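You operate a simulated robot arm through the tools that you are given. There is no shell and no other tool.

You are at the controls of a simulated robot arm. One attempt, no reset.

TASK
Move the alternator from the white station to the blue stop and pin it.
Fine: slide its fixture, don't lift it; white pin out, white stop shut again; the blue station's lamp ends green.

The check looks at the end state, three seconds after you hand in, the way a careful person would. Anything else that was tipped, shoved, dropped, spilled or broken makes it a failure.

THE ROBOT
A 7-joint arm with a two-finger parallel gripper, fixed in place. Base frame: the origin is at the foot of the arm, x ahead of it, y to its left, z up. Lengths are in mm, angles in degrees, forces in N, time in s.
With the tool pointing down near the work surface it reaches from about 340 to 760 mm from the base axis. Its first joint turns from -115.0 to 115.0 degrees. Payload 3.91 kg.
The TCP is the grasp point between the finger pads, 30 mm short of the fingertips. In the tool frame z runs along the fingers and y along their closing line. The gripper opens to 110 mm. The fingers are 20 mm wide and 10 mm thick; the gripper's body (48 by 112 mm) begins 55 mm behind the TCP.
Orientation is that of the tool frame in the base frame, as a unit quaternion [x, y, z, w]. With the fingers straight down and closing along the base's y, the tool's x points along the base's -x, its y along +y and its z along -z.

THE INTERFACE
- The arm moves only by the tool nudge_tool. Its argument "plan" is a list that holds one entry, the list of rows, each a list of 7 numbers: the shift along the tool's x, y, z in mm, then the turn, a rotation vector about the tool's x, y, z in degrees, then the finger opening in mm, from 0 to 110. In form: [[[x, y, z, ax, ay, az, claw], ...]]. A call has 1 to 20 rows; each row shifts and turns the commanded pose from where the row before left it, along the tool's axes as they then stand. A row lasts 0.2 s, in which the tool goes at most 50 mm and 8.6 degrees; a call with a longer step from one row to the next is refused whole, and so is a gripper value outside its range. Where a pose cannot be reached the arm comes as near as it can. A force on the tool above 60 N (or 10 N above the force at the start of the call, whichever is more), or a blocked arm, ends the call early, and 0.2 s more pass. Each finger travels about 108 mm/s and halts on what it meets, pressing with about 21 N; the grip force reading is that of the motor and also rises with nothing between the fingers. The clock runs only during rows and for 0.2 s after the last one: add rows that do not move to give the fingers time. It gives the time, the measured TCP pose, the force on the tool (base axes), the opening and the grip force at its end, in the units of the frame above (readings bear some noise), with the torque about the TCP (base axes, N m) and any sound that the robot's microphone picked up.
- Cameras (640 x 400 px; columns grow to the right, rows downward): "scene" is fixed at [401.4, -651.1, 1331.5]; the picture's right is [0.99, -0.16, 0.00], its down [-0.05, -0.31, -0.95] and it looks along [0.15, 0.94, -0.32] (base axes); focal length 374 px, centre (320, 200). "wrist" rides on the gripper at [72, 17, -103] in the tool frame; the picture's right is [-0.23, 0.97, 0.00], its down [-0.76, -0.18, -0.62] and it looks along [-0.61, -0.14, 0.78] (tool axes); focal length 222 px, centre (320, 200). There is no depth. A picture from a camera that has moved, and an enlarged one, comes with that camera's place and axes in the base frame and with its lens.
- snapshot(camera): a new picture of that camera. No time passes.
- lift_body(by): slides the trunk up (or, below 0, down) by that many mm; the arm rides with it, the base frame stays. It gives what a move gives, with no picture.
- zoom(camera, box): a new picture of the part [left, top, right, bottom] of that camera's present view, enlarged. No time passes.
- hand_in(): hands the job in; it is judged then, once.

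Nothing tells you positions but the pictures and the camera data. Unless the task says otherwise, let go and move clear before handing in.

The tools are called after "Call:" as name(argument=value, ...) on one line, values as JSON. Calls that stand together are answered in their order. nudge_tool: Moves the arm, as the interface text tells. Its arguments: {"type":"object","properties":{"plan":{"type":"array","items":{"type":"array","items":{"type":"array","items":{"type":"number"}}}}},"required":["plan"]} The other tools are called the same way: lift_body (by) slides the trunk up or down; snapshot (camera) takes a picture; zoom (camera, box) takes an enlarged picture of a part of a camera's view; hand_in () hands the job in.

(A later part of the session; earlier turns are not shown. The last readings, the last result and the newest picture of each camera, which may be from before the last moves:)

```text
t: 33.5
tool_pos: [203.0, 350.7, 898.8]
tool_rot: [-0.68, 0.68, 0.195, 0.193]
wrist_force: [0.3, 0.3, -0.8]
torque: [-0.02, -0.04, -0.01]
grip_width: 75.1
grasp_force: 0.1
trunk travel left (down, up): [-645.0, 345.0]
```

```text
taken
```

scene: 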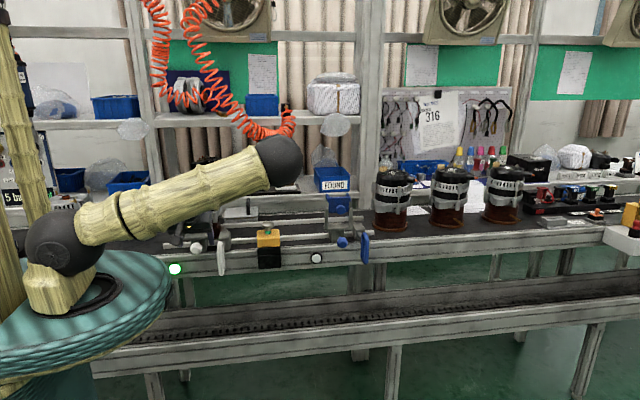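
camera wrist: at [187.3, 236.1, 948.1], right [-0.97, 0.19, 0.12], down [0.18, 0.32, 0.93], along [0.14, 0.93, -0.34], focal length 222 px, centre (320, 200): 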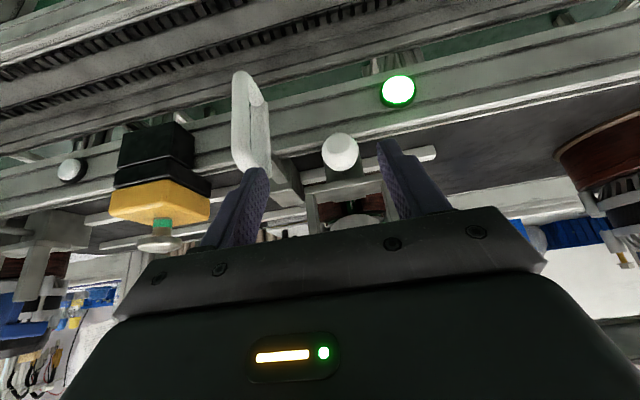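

Elbow is now well clear. I'll approach the pin knob again, keeping x≈190.5.

Call:
nudge_tool(plan=[[[-6, 4.2, 20, 0, 0, 0, 75], [-6, 4.2, 20, 0, 0, 0, 75], [-6, 4.1, 20, 0, 0, 0, 70], [0, 0, 14, 0, 0, 0, 60], [0, 0, 12, 0, 0, 0, 60], [0, 0, 0, 0, 0, 0, 60]]])

Call:
snapshot(camera="wrist")

Call:
zoom(camera="scene", box=[140, 130, 340, 290])

```text
t: 34.9
tool_pos: [191.6, 411.6, 834.3]
tool_rot: [0.68, -0.68, -0.195, -0.193]
wrist_force: [0.1, -0.1, 0.2]
torque: [0.0, 0.01, 0.01]
grip_width: 60.0
grasp_force: 0.1
trunk travel left (down, up): [-645.0, 345.0]
```

```text
taken
camera wrist: at [176.0, 297.0, 884.1], right [-0.97, 0.19, 0.12], down [0.18, 0.32, 0.93], along [0.14, 0.93, -0.34], focal length 222 px, centre (320, 200)
```

wrist: 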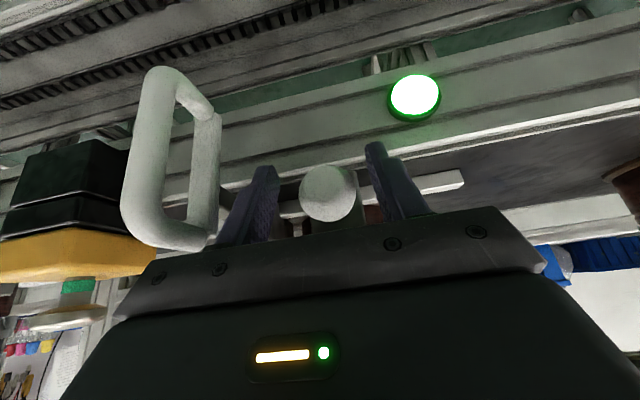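

```text
2.50 times, centred on (240, 210) of scene
camera zoom: at [401.4, -651.1, 1331.5], right [0.99, -0.16, 0.0], down [-0.05, -0.31, -0.95], along [0.15, 0.94, -0.32], focal length 934 px, centre (520, 175)
```

zoom: 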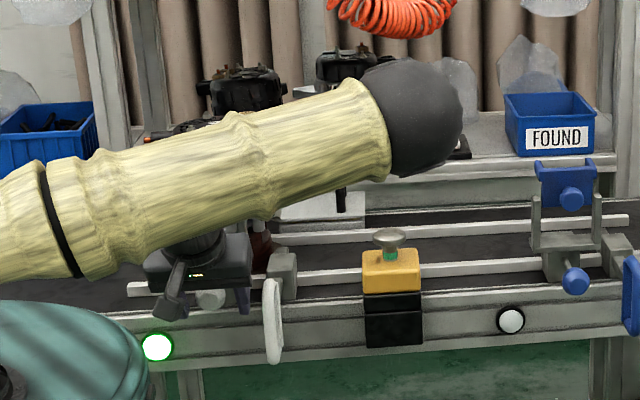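

No contact force now. Closing on the knob.

Call:
nudge_tool(plan=[[[0, 1, 0, 0, 0, 0, 50], [0, 0, 0, 0, 0, 0, 30], [0, 0, 0, 0, 0, 0, 20], [0, 0, 0, 0, 0, 0, 20]]])

Call:
zoom(camera="wrist", box=[220, 110, 440, 250])

```text
t: 35.9
tool_pos: [188.9, 411.7, 835.4]
tool_rot: [0.681, -0.679, -0.196, -0.193]
wrist_force: [-10.2, -0.1, -3.7]
torque: [0.12, 0.07, 0.18]
grip_width: 34.2
grasp_force: 44.7
trunk travel left (down, up): [-645.0, 345.0]
```

```text
2.86 times, centred on (330, 180) of wrist
camera zoom: at [173.7, 296.9, 884.9], right [-0.97, 0.19, 0.12], down [0.18, 0.32, 0.93], along [0.14, 0.93, -0.34], focal length 635 px, centre (291, 257)
```

zoom: 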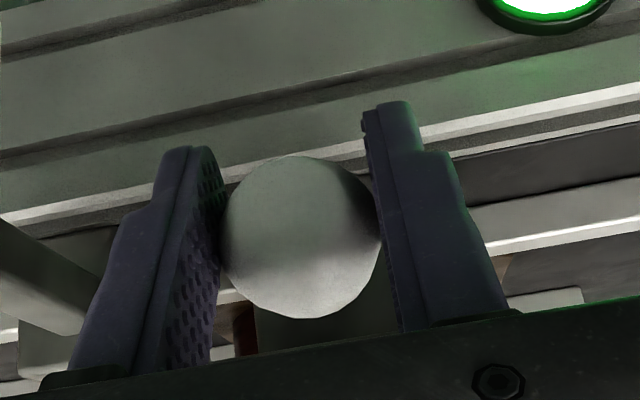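

Knob gripped (34 mm). Now pulling it straight out along -y by about 30 mm.

Call:
nudge_tool(plan=[[[4.24, 0, -2.65, 0, 0, 0, 20], [4.24, 0, -2.65, 0, 0, 0, 20], [4.24, 0, -2.65, 0, 0, 0, 20], [4.24, 0, -2.65, 0, 0, 0, 20], [4.24, 0, -2.65, 0, 0, 0, 20], [4.24, 0, -2.65, 0, 0, 0, 20]]])

Call:
snapshot(camera="wrist")

Call:
zoom(camera="scene", box=[140, 160, 340, 290])

```text
t: 37.3
tool_pos: [189.0, 383.3, 835.0]
tool_rot: [0.681, -0.679, -0.196, -0.193]
wrist_force: [-7.9, 6.2, 1.6]
torque: [-0.44, 0.04, 0.07]
grip_width: 34.4
grasp_force: 45.1
trunk travel left (down, up): [-645.0, 345.0]
```

```text
taken
camera wrist: at [173.3, 267.7, 884.7], right [-0.97, 0.19, 0.12], down [0.18, 0.32, 0.93], along [0.14, 0.93, -0.34], focal length 222 px, centre (320, 200)
```

wrist: 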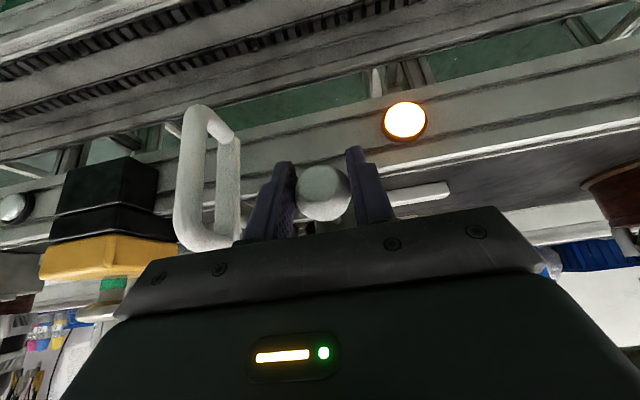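

```text
3.08 times, centred on (240, 225) of scene
camera zoom: at [401.4, -651.1, 1331.5], right [0.99, -0.16, 0.0], down [-0.05, -0.31, -0.95], along [0.15, 0.94, -0.32], focal length 1150 px, centre (566, 123)
```

zoom: 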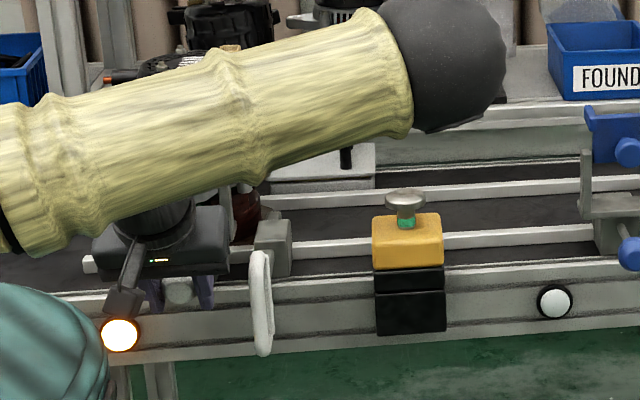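

The pin moved about 28 mm and the lamp turned amber. I'll pull a bit more to find the end, then release and see whether it stays.

Call:
nudge_tool(plan=[[[2.5, 0, -1.6, 0, 0, 0, 20], [0, 0, 0, 0, 0, 0, 20]]])

```text
t: 37.9
tool_pos: [188.8, 382.4, 835.3]
tool_rot: [0.68, -0.679, -0.197, -0.195]
wrist_force: [-8.7, 30.0, 1.5]
torque: [0.53, 0.04, -0.04]
grip_width: 34.5
grasp_force: 44.9
trunk travel left (down, up): [-645.0, 345.0]
```

That is the end of travel. Relax slightly, open, and retreat.

Call:
nudge_tool(plan=[[[-2.5, 0, 1.6, 0, 0, 0, 20], [0, 0, 0, 0, 0, 0, 60], [0, 0, 0, 0, 0, 0, 70], [0, 0, 0, 0, 0, 0, 70], [0, 0, -20, 0, 0, 0, 70], [0, 0, -25, 0, 0, 0, 70], [0, 0, -25, 0, 0, 0, 70]]])

Call:
snapshot(camera="wrist")

Call:
zoom(camera="wrist", box=[190, 40, 470, 210])

```text
t: 39.5
tool_pos: [196.4, 355.6, 897.1]
tool_rot: [0.681, -0.679, -0.196, -0.193]
wrist_force: [0.0, -0.3, -0.6]
torque: [-0.02, 0.03, -0.03]
grip_width: 69.9
grasp_force: 0.0
out of reach, approached as far as the arm can: row 7
trunk travel left (down, up): [-645.0, 345.0]
```

```text
taken
camera wrist: at [179.7, 240.1, 945.9], right [-0.97, 0.19, 0.12], down [0.18, 0.32, 0.93], along [0.14, 0.93, -0.34], focal length 222 px, centre (320, 200)
```

wrist: 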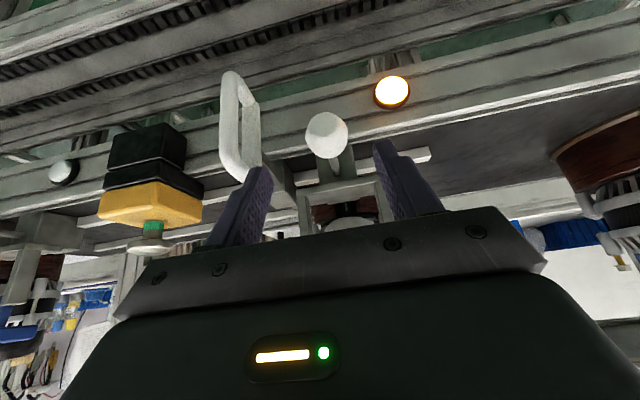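

```text
2.29 times, centred on (330, 125) of wrist
camera zoom: at [179.7, 240.1, 945.9], right [-0.97, 0.19, 0.12], down [0.18, 0.32, 0.93], along [0.14, 0.93, -0.34], focal length 508 px, centre (297, 371)
```

zoom: 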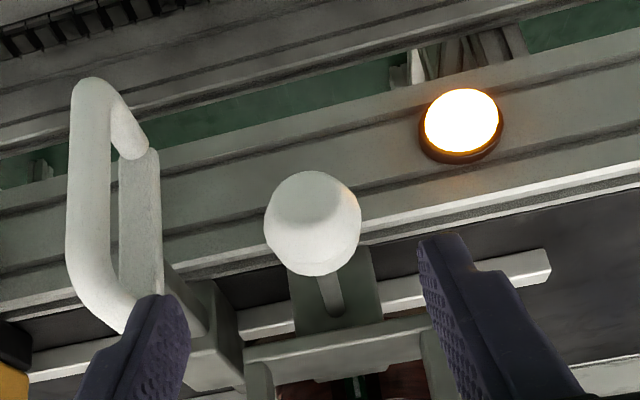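

The pin stays out. Next is the white stop handle at x≈265; I'll raise the tool, straighten it to vertical, and move above the handle.

Call:
nudge_tool(plan=[[[-15.9, -18, -25.4, 0, 0, 0, 70], [-15.9, -18, -25.4, 0, 0, 0, 70], [0, -18, 0, 0, 8, 0, 70], [0, -15, 0, 0, 8, 0, 70], [0, 0, 0, 0, 8, 0, 70], [0, 0, 0, 0, 8, 0, 70], [0, 0, 0, 0, 0, 0, 70]]])

Call:
snapshot(camera="wrist")

Call:
snapshot(camera="scene")

```text
t: 41.1
tool_pos: [263.8, 355.0, 954.6]
tool_rot: [0.708, -0.706, -0.001, 0.002]
wrist_force: [-0.3, 0.9, -0.3]
torque: [0.03, 0.0, 0.0]
grip_width: 70.2
grasp_force: 0.0
trunk travel left (down, up): [-645.0, 345.0]
```

```text
taken
camera wrist: at [248.3, 284.6, 1058.0], right [-0.97, 0.22, 0.0], down [0.18, 0.76, 0.62], along [0.14, 0.61, -0.78], focal length 222 px, centre (320, 200)
```

wrist: 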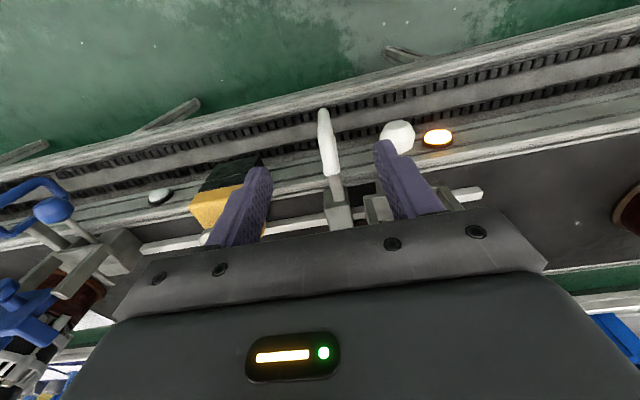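

```text
taken
```

scene: 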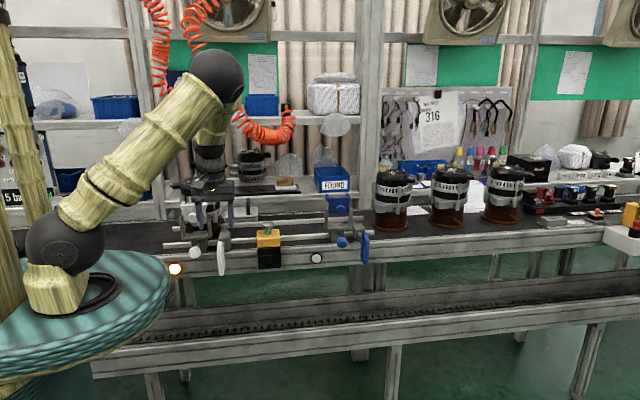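

Call:
nudge_tool(plan=[[[-5.2, -0.5, 32, 0, 0, 0, 70], [-5.2, -0.5, 32, 0, 0, 0, 70], [-5.2, -0.5, 32, 0, 0, 0, 60], [-5.2, -0.5, 32, 0, 0, 0, 60], [0, 0, 0, 0, 0, 0, 60]]])

Call:
snapshot(camera="wrist")

Call:
zoom(camera="scene", box=[160, 170, 280, 290])

```text
t: 42.3
tool_pos: [266.6, 374.4, 826.6]
tool_rot: [0.708, -0.706, -0.001, 0.002]
wrist_force: [0.1, -0.4, -0.2]
torque: [-0.01, 0.01, 0.03]
grip_width: 59.9
grasp_force: 0.0
trunk travel left (down, up): [-645.0, 345.0]
```

```text
taken
camera wrist: at [250.4, 303.1, 930.7], right [-0.97, 0.22, 0.0], down [0.18, 0.76, 0.62], along [0.14, 0.61, -0.78], focal length 222 px, centre (320, 200)
```

wrist: 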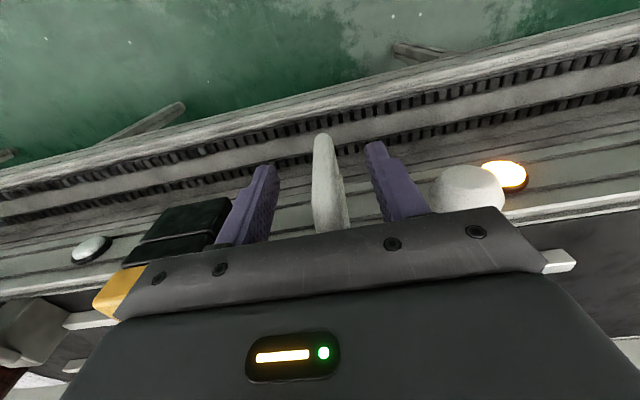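

```text
3.33 times, centred on (220, 230) of scene
camera zoom: at [401.4, -651.1, 1331.5], right [0.99, -0.16, 0.0], down [-0.05, -0.31, -0.95], along [0.15, 0.94, -0.32], focal length 1246 px, centre (653, 100)
```

zoom: 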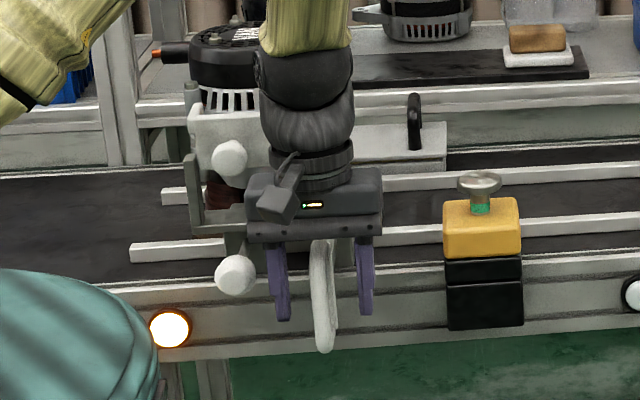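

Handle is centred between the fingers. Closing, then pulling -y gradually.

Call:
nudge_tool(plan=[[[0, 0, 0, 0, 0, 0, 30], [0, 0, 0, 0, 0, 0, 0], [0, 0, 0, 0, 0, 0, 0], [0, 0, 0, 0, 0, 0, 0]]])

Call:
nudge_tool(plan=[[[4, 0, 0, 0, 0, 0, 0], [4, 0, 0, 0, 0, 0, 0], [4, 0, 0, 0, 0, 0, 0], [0, 0, 0, 0, 0, 0, 0]]])

Call:
zoom(camera="wrist", box=[220, 110, 440, 250])

Call:
zoom(camera="scene", box=[160, 170, 280, 290])

```text
t: 43.3
tool_pos: [262.4, 374.9, 826.2]
tool_rot: [0.709, -0.705, -0.001, 0.002]
wrist_force: [-24.2, -3.7, -10.4]
torque: [0.9, -1.53, 0.19]
grip_width: 13.9
grasp_force: 44.7
trunk travel left (down, up): [-645.0, 345.0]
```

```text
t: 44.3
tool_pos: [262.6, 363.7, 828.2]
tool_rot: [0.708, -0.706, -0.001, 0.001]
wrist_force: [-36.0, -0.7, -18.0]
torque: [1.35, -1.53, 0.07]
grip_width: 14.1
grasp_force: 45.1
trunk travel left (down, up): [-645.0, 345.0]
```

```text
2.86 times, centred on (330, 180) of wrist
camera zoom: at [247.0, 292.0, 931.0], right [-0.97, 0.22, 0.0], down [0.18, 0.76, 0.62], along [0.14, 0.61, -0.78], focal length 635 px, centre (291, 257)
```

zoom: 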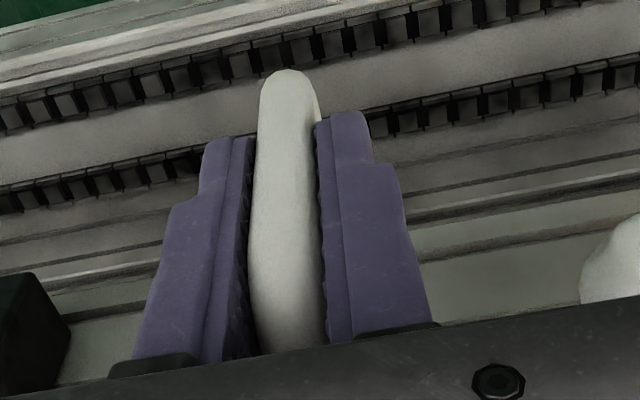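

```text
3.33 times, centred on (220, 230) of scene
camera zoom: at [401.4, -651.1, 1331.5], right [0.99, -0.16, 0.0], down [-0.05, -0.31, -0.95], along [0.15, 0.94, -0.32], focal length 1246 px, centre (653, 100)
```

zoom: 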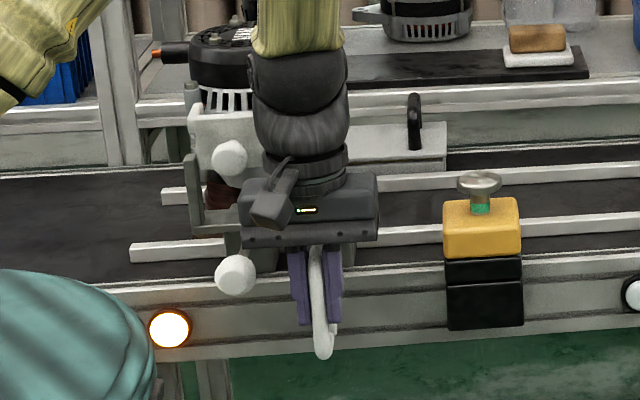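

The handle is moving with the grip, but I'm about 4 mm off in x. I'll correct that and keep pulling.

Call:
nudge_tool(plan=[[[0, 3.5, 0, 0, 0, 0, 0], [4, 0, 0, 0, 0, 0, 0], [4, 0, 0, 0, 0, 0, 0], [4, 0, 0, 0, 0, 0, 0], [4, 0, 0, 0, 0, 0, 0], [0, 0, 0, 0, 0, 0, 0]]])

Call:
snapshot(camera="wrist")

Call:
zoom(camera="scene", box=[160, 170, 280, 290])

```text
t: 45.7
tool_pos: [262.4, 348.0, 827.2]
tool_rot: [0.708, -0.706, 0.0, 0.001]
wrist_force: [-2.4, 0.1, 7.2]
torque: [-1.43, -0.35, -0.04]
grip_width: 14.0
grasp_force: 45.1
trunk travel left (down, up): [-645.0, 345.0]
```

```text
taken
camera wrist: at [246.6, 276.2, 931.0], right [-0.97, 0.23, 0.0], down [0.18, 0.76, 0.62], along [0.14, 0.61, -0.78], focal length 222 px, centre (320, 200)
```

wrist: 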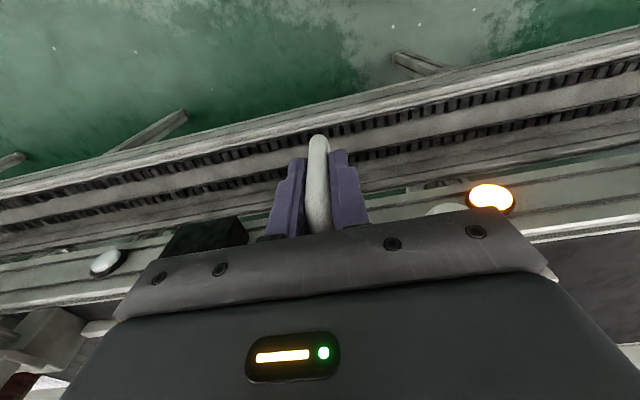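

```text
3.33 times, centred on (220, 230) of scene
camera zoom: at [401.4, -651.1, 1331.5], right [0.99, -0.16, 0.0], down [-0.05, -0.31, -0.95], along [0.15, 0.94, -0.32], focal length 1246 px, centre (653, 100)
```

zoom: 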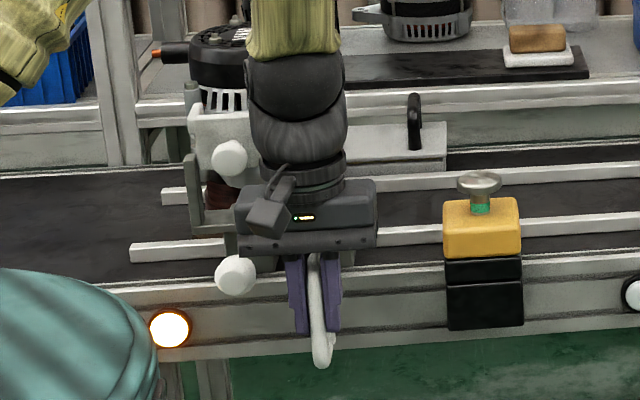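

Moving freely. Continue pulling toward the end of travel.

Call:
nudge_tool(plan=[[[4, 0, 0, 0, 0, 0, 0], [4, 0, 0, 0, 0, 0, 0], [4, 0, 0, 0, 0, 0, 0], [4, 0, 0, 0, 0, 0, 0], [0, 0, 0, 0, 0, 0, 0]]])

Call:
zoom(camera="wrist", box=[220, 110, 440, 250])

Call:
zoom(camera="scene", box=[160, 170, 280, 290])

```text
t: 46.9
tool_pos: [262.6, 332.0, 826.3]
tool_rot: [0.708, -0.706, -0.001, 0.0]
wrist_force: [9.0, 1.8, 30.0]
torque: [-0.77, -0.36, -0.02]
grip_width: 14.0
grasp_force: 45.2
trunk travel left (down, up): [-645.0, 345.0]
```

```text
2.86 times, centred on (330, 180) of wrist
camera zoom: at [246.6, 259.8, 930.7], right [-0.97, 0.23, 0.0], down [0.18, 0.76, 0.62], along [0.14, 0.61, -0.78], focal length 635 px, centre (291, 257)
```

zoom: 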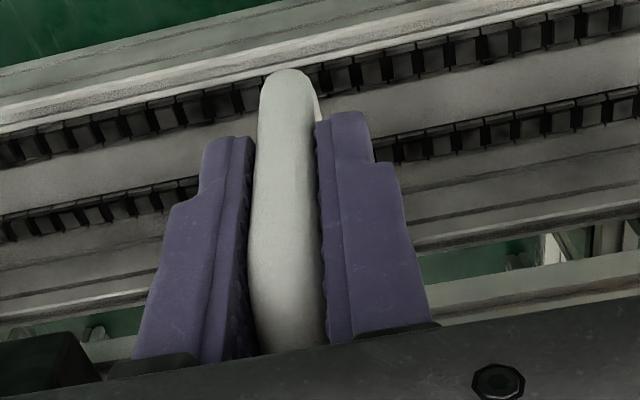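

```text
3.33 times, centred on (220, 230) of scene
camera zoom: at [401.4, -651.1, 1331.5], right [0.99, -0.16, 0.0], down [-0.05, -0.31, -0.95], along [0.15, 0.94, -0.32], focal length 1246 px, centre (653, 100)
```

zoom: 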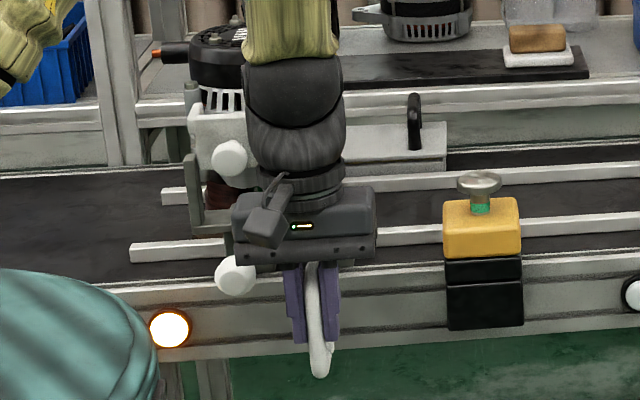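

Still no end-stop in y; a vertical strain is building, so I'll relieve z by 2–3 mm while continuing.

Call:
nudge_tool(plan=[[[3, 0, -1.5, 0, 0, 0, 0], [4, 0, -1, 0, 0, 0, 0], [4, 0, 0, 0, 0, 0, 0], [4, 0, 0, 0, 0, 0, 0], [0, 0, 0, 0, 0, 0, 0]]])

Call:
zoom(camera="scene", box=[160, 170, 280, 290])

```text
t: 48.1
tool_pos: [262.1, 323.0, 827.9]
tool_rot: [0.709, -0.705, -0.004, 0.0]
wrist_force: [2.6, 33.0, -14.0]
torque: [0.1, -1.62, 0.06]
grip_width: 14.1
grasp_force: 44.9
trunk travel left (down, up): [-645.0, 345.0]
```

```text
3.33 times, centred on (220, 230) of scene
camera zoom: at [401.4, -651.1, 1331.5], right [0.99, -0.16, 0.0], down [-0.05, -0.31, -0.95], along [0.15, 0.94, -0.32], focal length 1246 px, centre (653, 100)
```

zoom: 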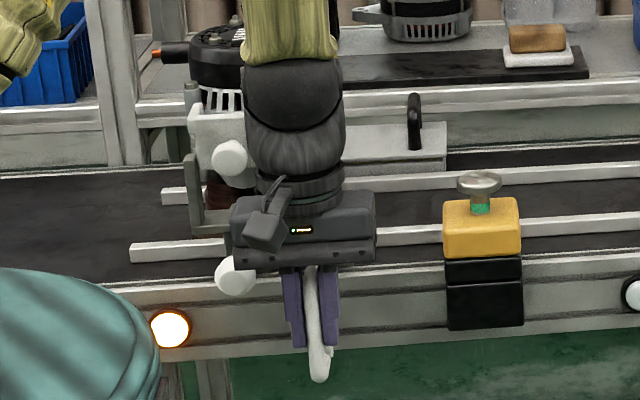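

The stop reached its end (about 52 mm out). I'll relax, open, and rise clear vertically.

Call:
nudge_tool(plan=[[[-3, 0, 0, 0, 0, 0, 0], [0, 0, 0, 0, 0, 0, 40], [0, 0, 0, 0, 0, 0, 60], [0, 0, 0, 0, 0, 0, 60], [0, 0, -30, 0, 0, 0, 60], [0, 0, -40, 0, 0, 0, 60], [0, 0, -40, 0, 0, 0, 60], [0, 0, -40, 0, 0, 0, 60], [-20, 0, -40, 0, 0, 0, 60], [-30, 0, -40, 0, 0, 0, 60]]])

Call:
snapshot(camera="wrist")

Call:
snapshot(camera="scene")

Call:
zoom(camera="scene", box=[160, 170, 280, 290])

```text
t: 50.3
tool_pos: [265.7, 369.9, 1058.6]
tool_rot: [0.708, -0.706, 0.0, 0.002]
wrist_force: [-0.4, 0.0, -0.2]
torque: [-0.03, -0.02, -0.01]
grip_width: 59.9
grasp_force: 0.0
trunk travel left (down, up): [-645.0, 345.0]
```

```text
taken
camera wrist: at [249.0, 298.8, 1161.5], right [-0.97, 0.22, 0.0], down [0.18, 0.76, 0.62], along [0.14, 0.61, -0.78], focal length 222 px, centre (320, 200)
```

wrist: 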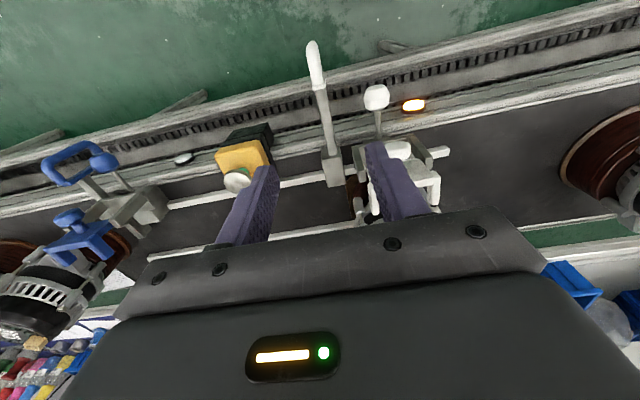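

```text
taken
```

scene: 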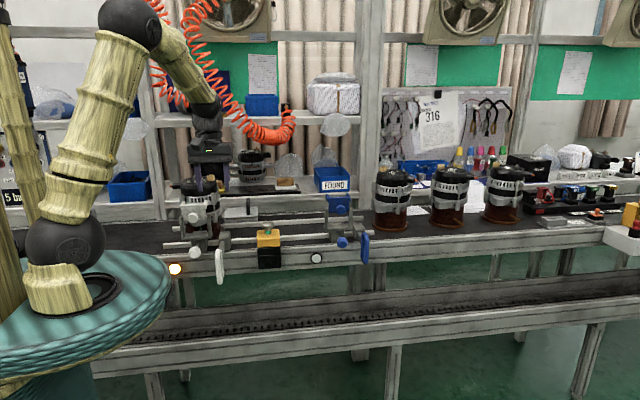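

```text
3.33 times, centred on (220, 230) of scene
camera zoom: at [401.4, -651.1, 1331.5], right [0.99, -0.16, 0.0], down [-0.05, -0.31, -0.95], along [0.15, 0.94, -0.32], focal length 1246 px, centre (653, 100)
```

zoom: 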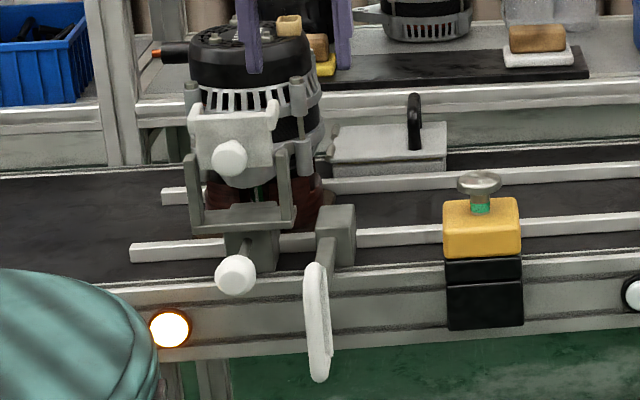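

The stop is out and the arm is in a good elbow-up pose. I'll look closely at the fixture under the alternator and along its path.

Call:
zoom(camera="wrist", box=[300, 110, 460, 230])

Call:
zoom(camera="scene", box=[175, 190, 245, 245])

Call:
zoom(camera="scene", box=[360, 160, 530, 250])

```text
3.33 times, centred on (380, 170) of wrist
camera zoom: at [249.0, 298.8, 1161.5], right [-0.97, 0.22, 0.0], down [0.18, 0.76, 0.62], along [0.14, 0.61, -0.78], focal length 740 px, centre (120, 300)
```

zoom: 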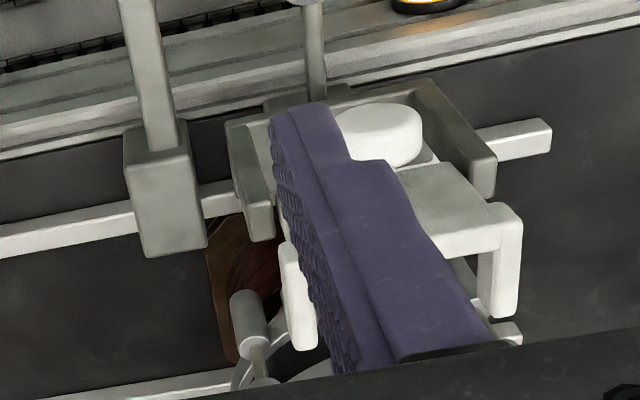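

```text
7.27 times, centred on (210, 218) of scene
camera zoom: at [401.4, -651.1, 1331.5], right [0.99, -0.16, 0.0], down [-0.05, -0.31, -0.95], along [0.15, 0.94, -0.32], focal length 2718 px, centre (1120, 73)
```

zoom: 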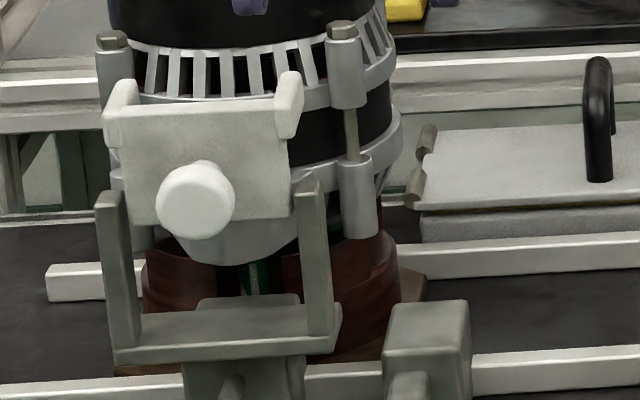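

```text
3.76 times, centred on (445, 205) of scene
camera zoom: at [401.4, -651.1, 1331.5], right [0.99, -0.16, 0.0], down [-0.05, -0.31, -0.95], along [0.15, 0.94, -0.32], focal length 1407 px, centre (-151, 181)
```

zoom: 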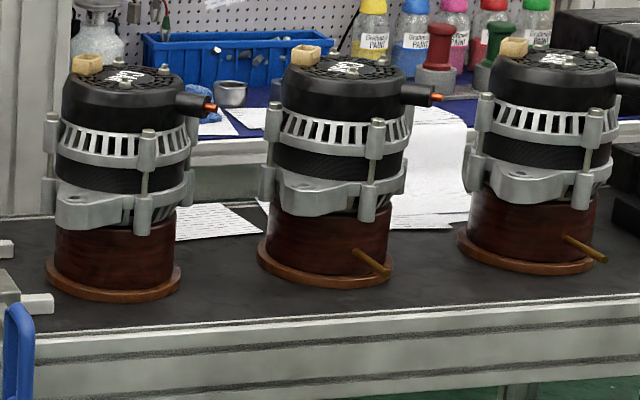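

The white fixture has a square base guided between the two rails, so I can push it along +x from its left side. I'll yaw the tool back, swing around to the left of the alternator at safe height, and tilt the tool toward +x.

Call:
nudge_tool(plan=[[[0, 0, -10, 0, 0, 8.18, 60], [0, 0, -10, 0, 0, 8.18, 60], [0, 0, -10, 0, 0, 8.18, 60], [0, 0, 0, 0, 0, 8.18, 50], [0, 0, 0, 0, 0, 8.18, 40], [0, 0, 0, 0, 0, 8.18, 40], [0, 0, 0, 0, 0, 8.18, 40], [0, 0, 0, 0, 0, 8.18, 40], [0, 0, 0, 0, 0, 8.18, 40], [0, 0, 0, 0, 0, 8.18, 40], [0, 0, 0, 0, 0, 8.18, 40], [40, 0, 0, 0, 0, 0, 40], [40, 0, 0, 0, 0, 0, 40], [40, 5, 0, 0, 0, 0, 40], [35, 20, 0, 0, 0, 0, 40], [30, 30, 0, 0, 0, 0, 40]]])

Call:
snapshot(camera="scene")

Call:
snapshot(camera="wrist")

```text
t: 53.7
tool_pos: [79.2, 429.7, 1086.1]
tool_rot: [-0.002, 1.0, -0.001, -0.002]
wrist_force: [0.0, -1.0, 0.1]
torque: [-0.02, 0.02, -0.02]
grip_width: 39.9
grasp_force: 0.0
trunk travel left (down, up): [-645.0, 345.0]
```

```text
taken
```

scene: 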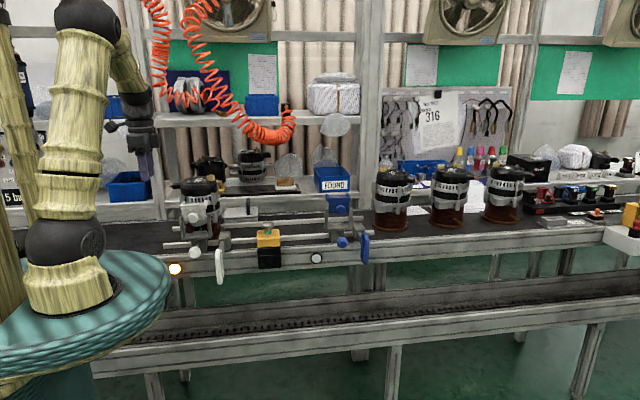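

```text
taken
camera wrist: at [8.6, 448.0, 1188.8], right [0.22, 0.97, 0.0], down [0.76, -0.17, 0.62], along [0.6, -0.14, -0.78], focal length 222 px, centre (320, 200)
```

wrist: 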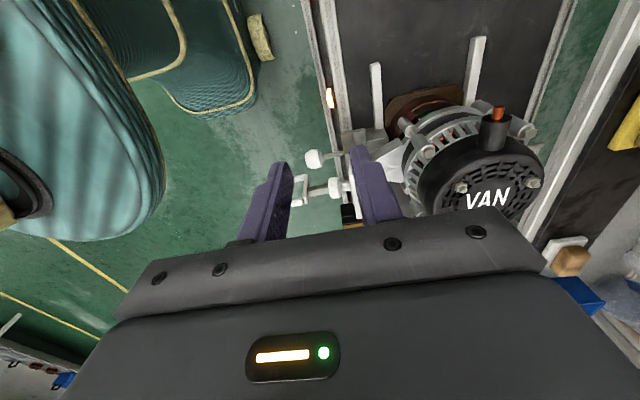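

Call:
zoom(camera="wrist", box=[340, 30, 560, 220])

```text
2.11 times, centred on (450, 125) of wrist
camera zoom: at [8.6, 448.0, 1188.8], right [0.22, 0.97, 0.0], down [0.76, -0.17, 0.62], along [0.6, -0.14, -0.78], focal length 468 px, centre (46, 358)
```

zoom: 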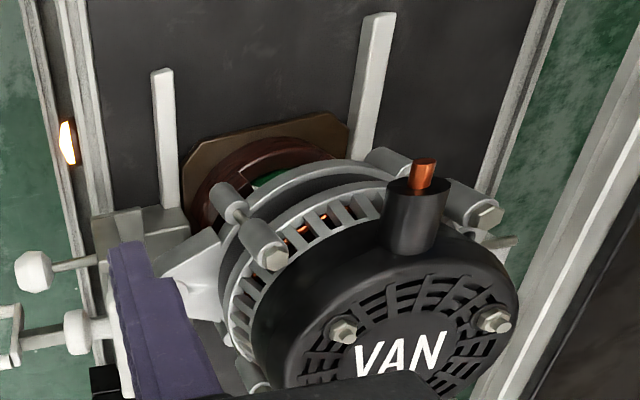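

Base's left edge is near x=124 and the ring near x=135, with a connector sticking out at about (112–140, 602, 965). I'll tilt 34° toward +x and come down at x≈65, left of all that.

Call:
nudge_tool(plan=[[[0, 0, 0, 0, -8.5, 0, 40], [0, 0, 0, 0, -8.5, 0, 40], [0, 0, 0, 0, -8.5, 0, 40], [0, 0, 0, 0, -8.5, 0, 40], [12.1, 40.5, 11.7, 0, 0, 0, 40], [12.1, 40.5, 11.7, 0, 0, 0, 40], [12.1, 40.5, 11.7, 0, 0, 0, 40], [12.1, 40.5, 11.7, 0, 0, 0, 40], [0, 0, 0, 0, 0, 0, 40]]])

Call:
snapshot(camera="wrist")

Call:
snapshot(camera="scene")

```text
t: 55.7
tool_pos: [64.0, 587.4, 1023.0]
tool_rot: [-0.002, 0.957, 0.0, 0.29]
wrist_force: [0.2, 0.5, 0.6]
torque: [-0.03, -0.01, 0.0]
grip_width: 40.1
grasp_force: 0.0
trunk travel left (down, up): [-645.0, 345.0]
```

```text
taken
camera wrist: at [-53.9, 605.5, 1067.7], right [0.19, 0.97, 0.12], down [0.29, -0.18, 0.94], along [0.94, -0.14, -0.31], focal length 222 px, centre (320, 200)
```

wrist: 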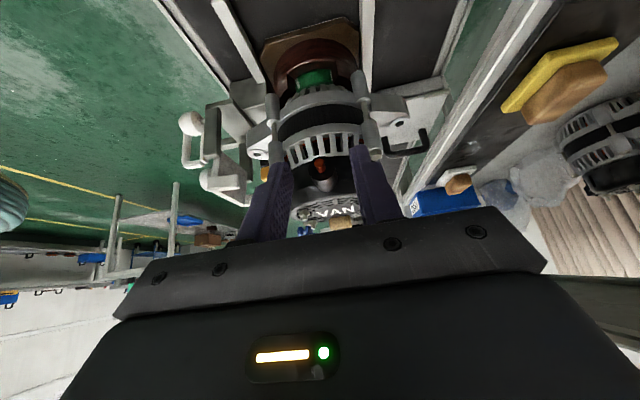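

```text
taken
```

scene: 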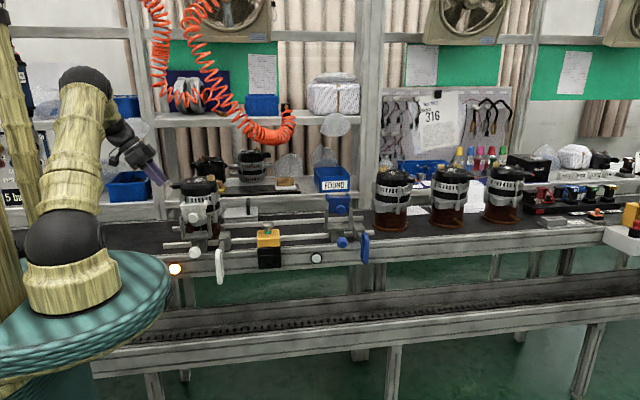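

Call:
zoom(camera="wrist", box=[220, 10, 440, 160])

```text
2.67 times, centred on (330, 85) of wrist
camera zoom: at [-53.9, 605.5, 1067.7], right [0.19, 0.97, 0.12], down [0.29, -0.18, 0.94], along [0.94, -0.14, -0.31], focal length 592 px, centre (293, 507)
```

zoom: 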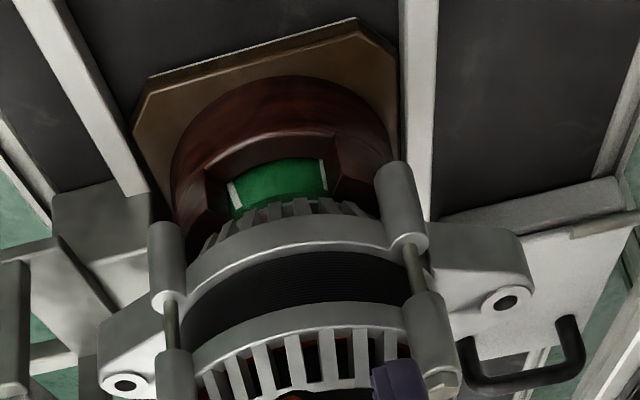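

The puck has a solid lower rim (z≈806–850) with windows above, and its centre line is y≈589. I'll descend so that the fingertips meet the rim near z≈830.

Call:
nudge_tool(plan=[[[19.45, 0.3, 28.85, 0, 0, 0, 40], [19.45, 0.3, 28.85, 0, 0, 0, 40], [19.45, 0.3, 28.85, 0, 0, 0, 40], [19.45, 0.3, 28.85, 0, 0, 0, 40], [19.45, 0.3, 28.85, 0, 0, 0, 40], [0, 0, 0, 0, 0, 0, 40]]])

Call:
snapshot(camera="wrist")

Call:
snapshot(camera="scene")

```text
t: 57.1
tool_pos: [62.9, 589.5, 851.8]
tool_rot: [-0.001, 0.957, -0.001, 0.291]
wrist_force: [-0.4, -0.1, -0.1]
torque: [-0.03, 0.01, 0.01]
grip_width: 39.9
grasp_force: 0.1
trunk travel left (down, up): [-645.0, 345.0]
```

```text
taken
camera wrist: at [-53.9, 607.8, 898.0], right [0.19, 0.97, 0.13], down [0.29, -0.18, 0.94], along [0.94, -0.14, -0.31], focal length 222 px, centre (320, 200)
```

wrist: 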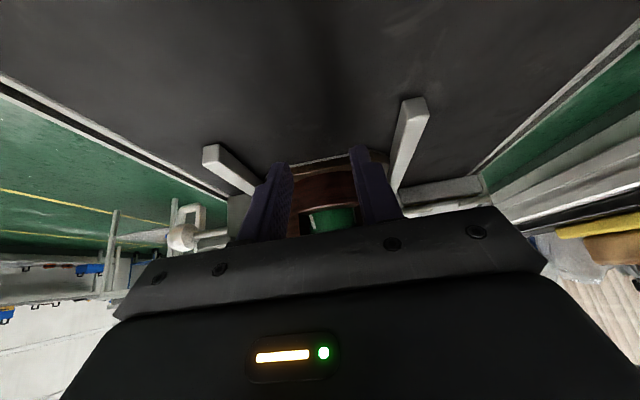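

```text
taken
```

scene: 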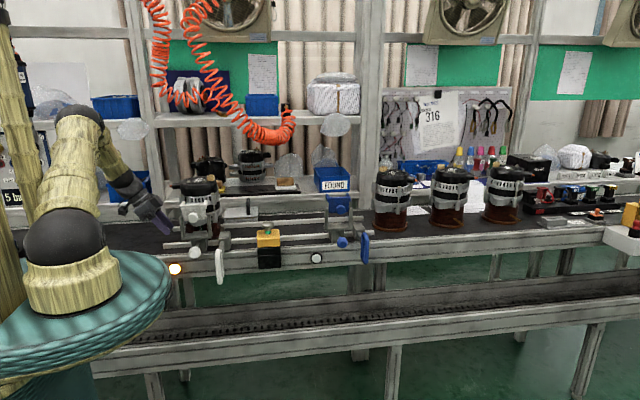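

Push toward +x: approach quickly to just short of contact, then slow.

Call:
nudge_tool(plan=[[[-9.97, 0, 6.67, 0, 0, 0, 40], [-9.97, 0, 6.67, 0, 0, 0, 40], [-9.97, 0, 6.67, 0, 0, 0, 40], [-4.16, 0, 2.78, 0, 0, 0, 40], [-4.16, 0, 2.78, 0, 0, 0, 40], [-4.16, 0, 2.78, 0, 0, 0, 40], [-4.16, 0, 2.78, 0, 0, 0, 40], [0, 0, 0, 0, 0, 0, 40]]])

Call:
snapshot(camera="wrist")

Call:
zoom(camera="scene", box=[120, 150, 280, 290])

```text
t: 58.9
tool_pos: [120.4, 587.0, 848.8]
tool_rot: [0.0, 0.956, -0.002, 0.292]
wrist_force: [-6.2, -2.0, 1.1]
torque: [-0.11, 0.04, -0.14]
grip_width: 40.8
grasp_force: 0.8
trunk travel left (down, up): [-645.0, 345.0]
```

```text
taken
camera wrist: at [4.5, 605.9, 895.4], right [0.19, 0.97, 0.12], down [0.28, -0.17, 0.94], along [0.94, -0.14, -0.31], focal length 222 px, centre (320, 200)
```

wrist: 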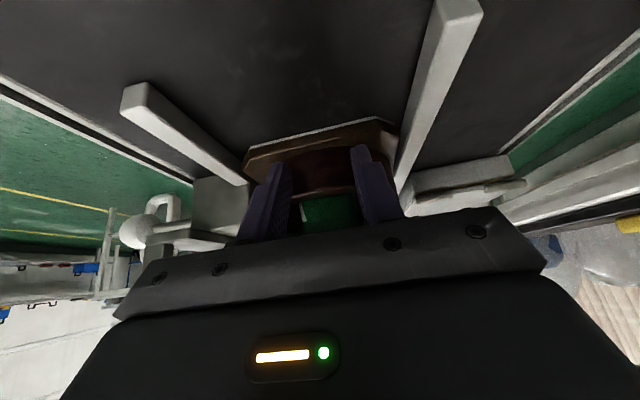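

```text
2.86 times, centred on (200, 220) of scene
camera zoom: at [401.4, -651.1, 1331.5], right [0.99, -0.16, 0.0], down [-0.05, -0.31, -0.95], along [0.15, 0.94, -0.32], focal length 1068 px, centre (663, 143)
```

zoom: 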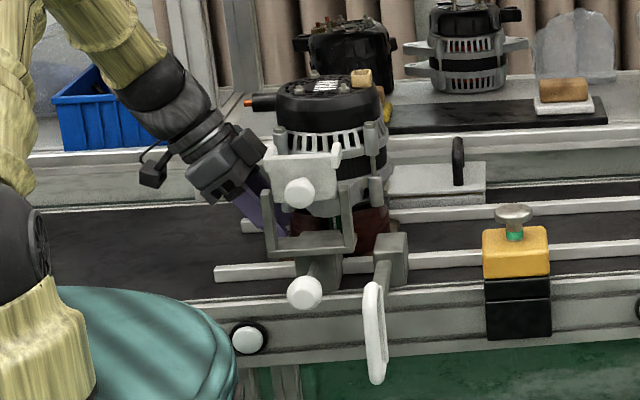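

The fixture slides with about 6 N and the white lamp went off. Continuing the push along +x in steps.

Call:
nudge_tool(plan=[[[-6.65, 0.2, 4.45, 0, 0, 0, 40], [-6.65, 0.2, 4.45, 0, 0, 0, 40], [-6.65, 0.2, 4.45, 0, 0, 0, 40], [-6.65, 0.2, 4.45, 0, 0, 0, 40], [-6.65, 0.2, 4.45, 0, 0, 0, 40], [-6.65, 0, 4.45, 0, 0, 0, 40], [-6.65, 0, 4.45, 0, 0, 0, 40], [-6.65, 0, 4.45, 0, 0, 0, 40], [-6.65, 0, 4.45, 0, 0, 0, 40], [-6.65, 0, 4.45, 0, 0, 0, 40]]])

Call:
snapshot(camera="wrist")

Call:
zoom(camera="scene", box=[140, 150, 380, 290])

```text
t: 61.1
tool_pos: [200.3, 589.8, 851.4]
tool_rot: [-0.001, 0.957, -0.001, 0.291]
wrist_force: [-7.7, -3.1, -3.7]
torque: [0.02, 0.28, -0.22]
grip_width: 41.4
grasp_force: 1.3
trunk travel left (down, up): [-645.0, 345.0]
```

```text
taken
camera wrist: at [83.4, 608.3, 896.6], right [0.19, 0.97, 0.12], down [0.29, -0.17, 0.94], along [0.94, -0.14, -0.31], focal length 222 px, centre (320, 200)
```

wrist: 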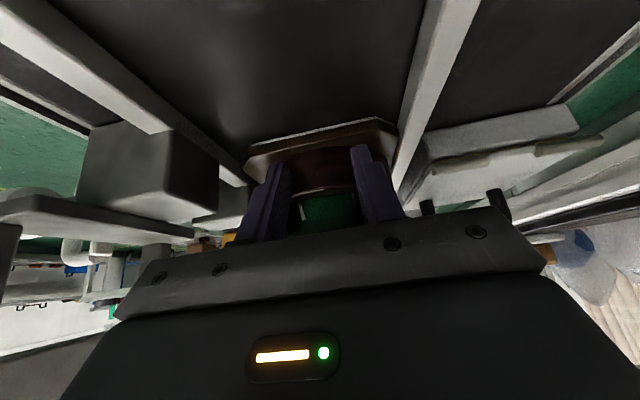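

```text
2.67 times, centred on (260, 220) of scene
camera zoom: at [401.4, -651.1, 1331.5], right [0.99, -0.16, 0.0], down [-0.05, -0.31, -0.95], along [0.15, 0.94, -0.32], focal length 996 px, centre (480, 147)
```

zoom: 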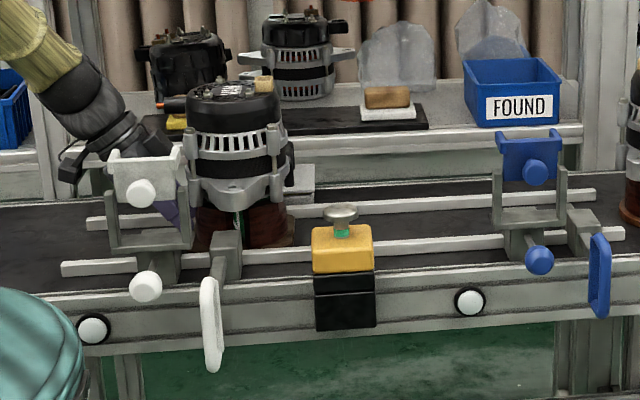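

Sliding cleanly with the ear clear of everything. Continuing.

Call:
nudge_tool(plan=[[[-6.65, 0, 4.45, 0, 0, 0, 40], [-6.65, 0, 4.45, 0, 0, 0, 40], [-6.65, 0, 4.45, 0, 0, 0, 40], [-6.65, 0, 4.45, 0, 0, 0, 40], [-6.65, 0, 4.45, 0, 0, 0, 40], [-6.65, 0, 4.45, 0, 0, 0, 40], [-6.65, 0, 4.45, 0, 0, 0, 40], [-6.65, 0, 4.45, 0, 0, 0, 40], [-6.65, 0, 4.45, 0, 0, 0, 40], [-6.65, 0, 4.45, 0, 0, 0, 40], [-6.65, 0, 4.45, 0, 0, 0, 40], [-6.65, 0, 4.45, 0, 0, 0, 40], [-6.65, 0, 4.45, 0, 0, 0, 40], [-6.65, 0, 4.45, 0, 0, 0, 40], [-6.65, 0, 4.45, 0, 0, 0, 40]]])

Call:
snapshot(camera="wrist")

Call:
snapshot(camera="scene")

```text
t: 64.3
tool_pos: [318.9, 588.0, 850.0]
tool_rot: [-0.003, 0.957, -0.001, 0.291]
wrist_force: [-9.9, -1.8, 1.6]
torque: [-0.07, 0.15, -0.22]
grip_width: 41.0
grasp_force: 1.2
trunk travel left (down, up): [-645.0, 345.0]
```

```text
taken
camera wrist: at [203.1, 606.5, 895.3], right [0.19, 0.97, 0.12], down [0.29, -0.18, 0.94], along [0.94, -0.14, -0.31], focal length 222 px, centre (320, 200)
```

wrist: 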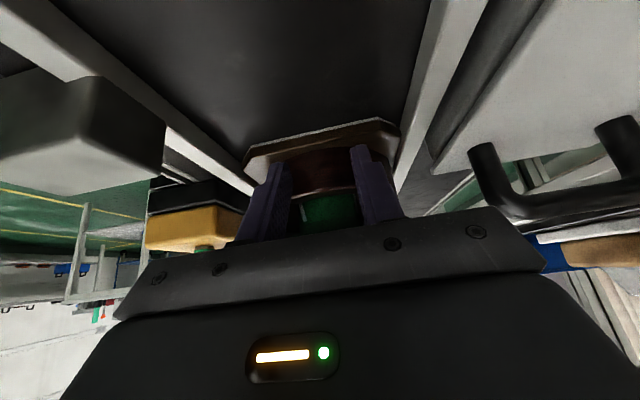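

```text
taken
```

scene: 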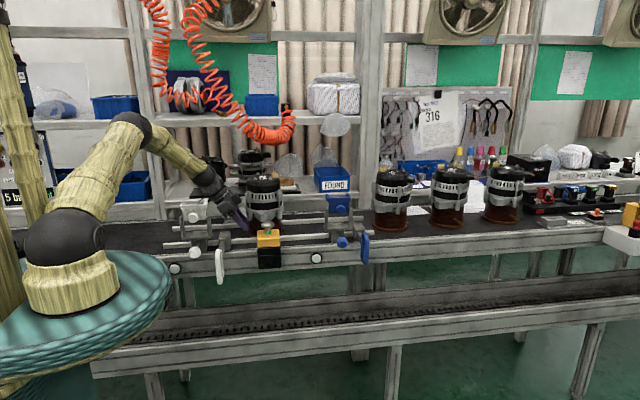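

Call:
nudge_tool(plan=[[[-6.65, 0, 4.45, 0, 0, 0, 40], [-6.65, 0, 4.45, 0, 0, 0, 40], [-6.65, 0, 4.45, 0, 0, 0, 40], [-6.65, 0, 4.45, 0, 0, 0, 40], [-6.65, 0, 4.45, 0, 0, 0, 40], [-6.65, 0, 4.45, 0, 0, 0, 40], [-6.65, 0, 4.45, 0, 0, 0, 40], [-6.65, 0, 4.45, 0, 0, 0, 40], [-6.65, 0, 4.45, 0, 0, 0, 40], [-6.65, 0, 4.45, 0, 0, 0, 40], [-6.65, 0, 4.45, 0, 0, 0, 40], [-6.65, 0, 4.45, 0, 0, 0, 40], [-6.65, 0, 4.45, 0, 0, 0, 40], [-6.65, 0, 4.45, 0, 0, 0, 40], [-6.65, 0, 4.45, 0, 0, 0, 40]]])

Call:
snapshot(camera="wrist")

Call:
zoom(camera="scene", box=[190, 150, 400, 290])

```text
t: 67.5
tool_pos: [441.1, 589.7, 850.1]
tool_rot: [-0.001, 0.957, -0.001, 0.291]
wrist_force: [-9.0, -3.6, -3.9]
torque: [0.04, 0.32, -0.27]
grip_width: 41.8
grasp_force: 1.3
trunk travel left (down, up): [-645.0, 345.0]
```

```text
taken
camera wrist: at [324.7, 607.4, 894.9], right [0.19, 0.97, 0.12], down [0.29, -0.18, 0.94], along [0.94, -0.14, -0.31], focal length 222 px, centre (320, 200)
```

wrist: 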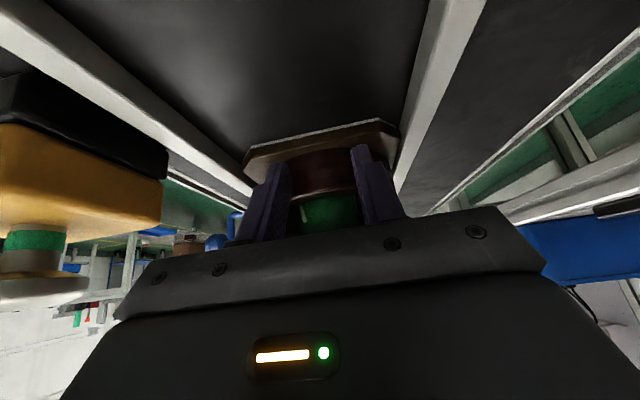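

```text
2.86 times, centred on (295, 220) of scene
camera zoom: at [401.4, -651.1, 1331.5], right [0.99, -0.16, 0.0], down [-0.05, -0.31, -0.95], along [0.15, 0.94, -0.32], focal length 1068 px, centre (391, 143)
```

zoom: 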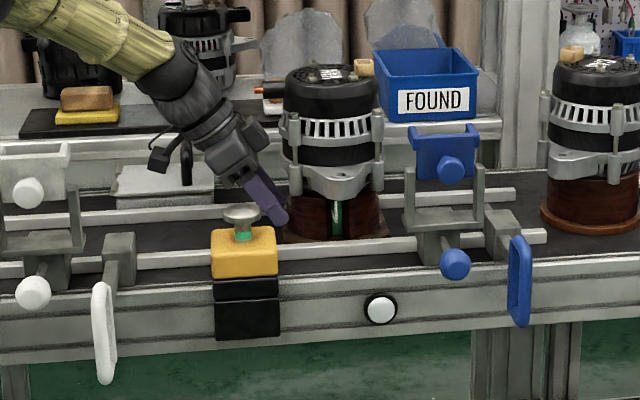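

About 118 mm to go. I'll push most of it at the same speed, then slow down before the blue stop.

Call:
nudge_tool(plan=[[[-6.65, 0, 4.45, 0, 0, 0, 40], [-6.65, 0, 4.45, 0, 0, 0, 40], [-6.65, 0, 4.45, 0, 0, 0, 40], [-6.65, 0, 4.45, 0, 0, 0, 40], [-6.65, 0, 4.45, 0, 0, 0, 40], [-6.65, 0, 4.45, 0, 0, 0, 40], [-6.65, 0, 4.45, 0, 0, 0, 40], [-6.65, 0, 4.45, 0, 0, 0, 40], [-6.65, 0, 4.45, 0, 0, 0, 40], [-6.65, 0, 4.45, 0, 0, 0, 40], [-6.65, 0, 4.45, 0, 0, 0, 40], [0, 0, 0, 0, 0, 0, 40]]])

Call:
snapshot(camera="wrist")

Call:
zoom(camera="scene", box=[260, 150, 400, 280])

```text
t: 70.1
tool_pos: [530.6, 591.5, 850.0]
tool_rot: [-0.001, 0.957, -0.001, 0.291]
wrist_force: [-9.5, -6.6, 0.8]
torque: [-0.21, 0.14, -0.36]
grip_width: 43.1
grasp_force: 2.7
trunk travel left (down, up): [-645.0, 345.0]
```

```text
taken
camera wrist: at [413.6, 608.1, 894.9], right [0.19, 0.97, 0.12], down [0.29, -0.18, 0.94], along [0.94, -0.14, -0.31], focal length 222 px, centre (320, 200)
```

wrist: 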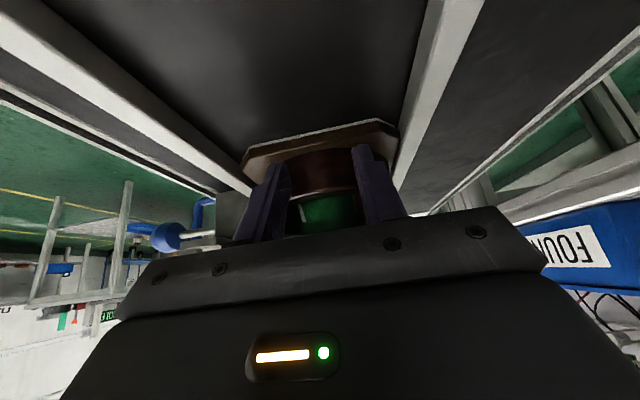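

```text
3.08 times, centred on (330, 215) of scene
camera zoom: at [401.4, -651.1, 1331.5], right [0.99, -0.16, 0.0], down [-0.05, -0.31, -0.95], along [0.15, 0.94, -0.32], focal length 1150 px, centre (289, 154)
```

zoom: 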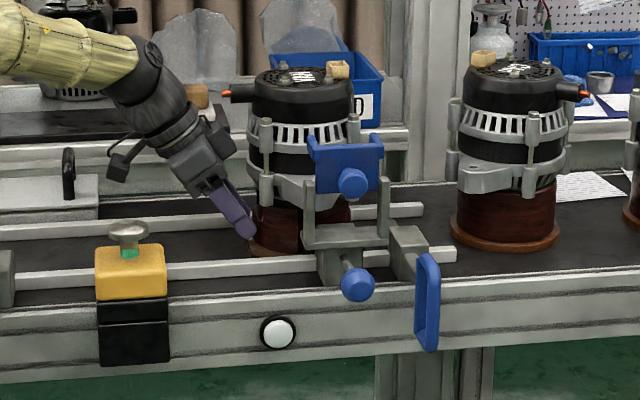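

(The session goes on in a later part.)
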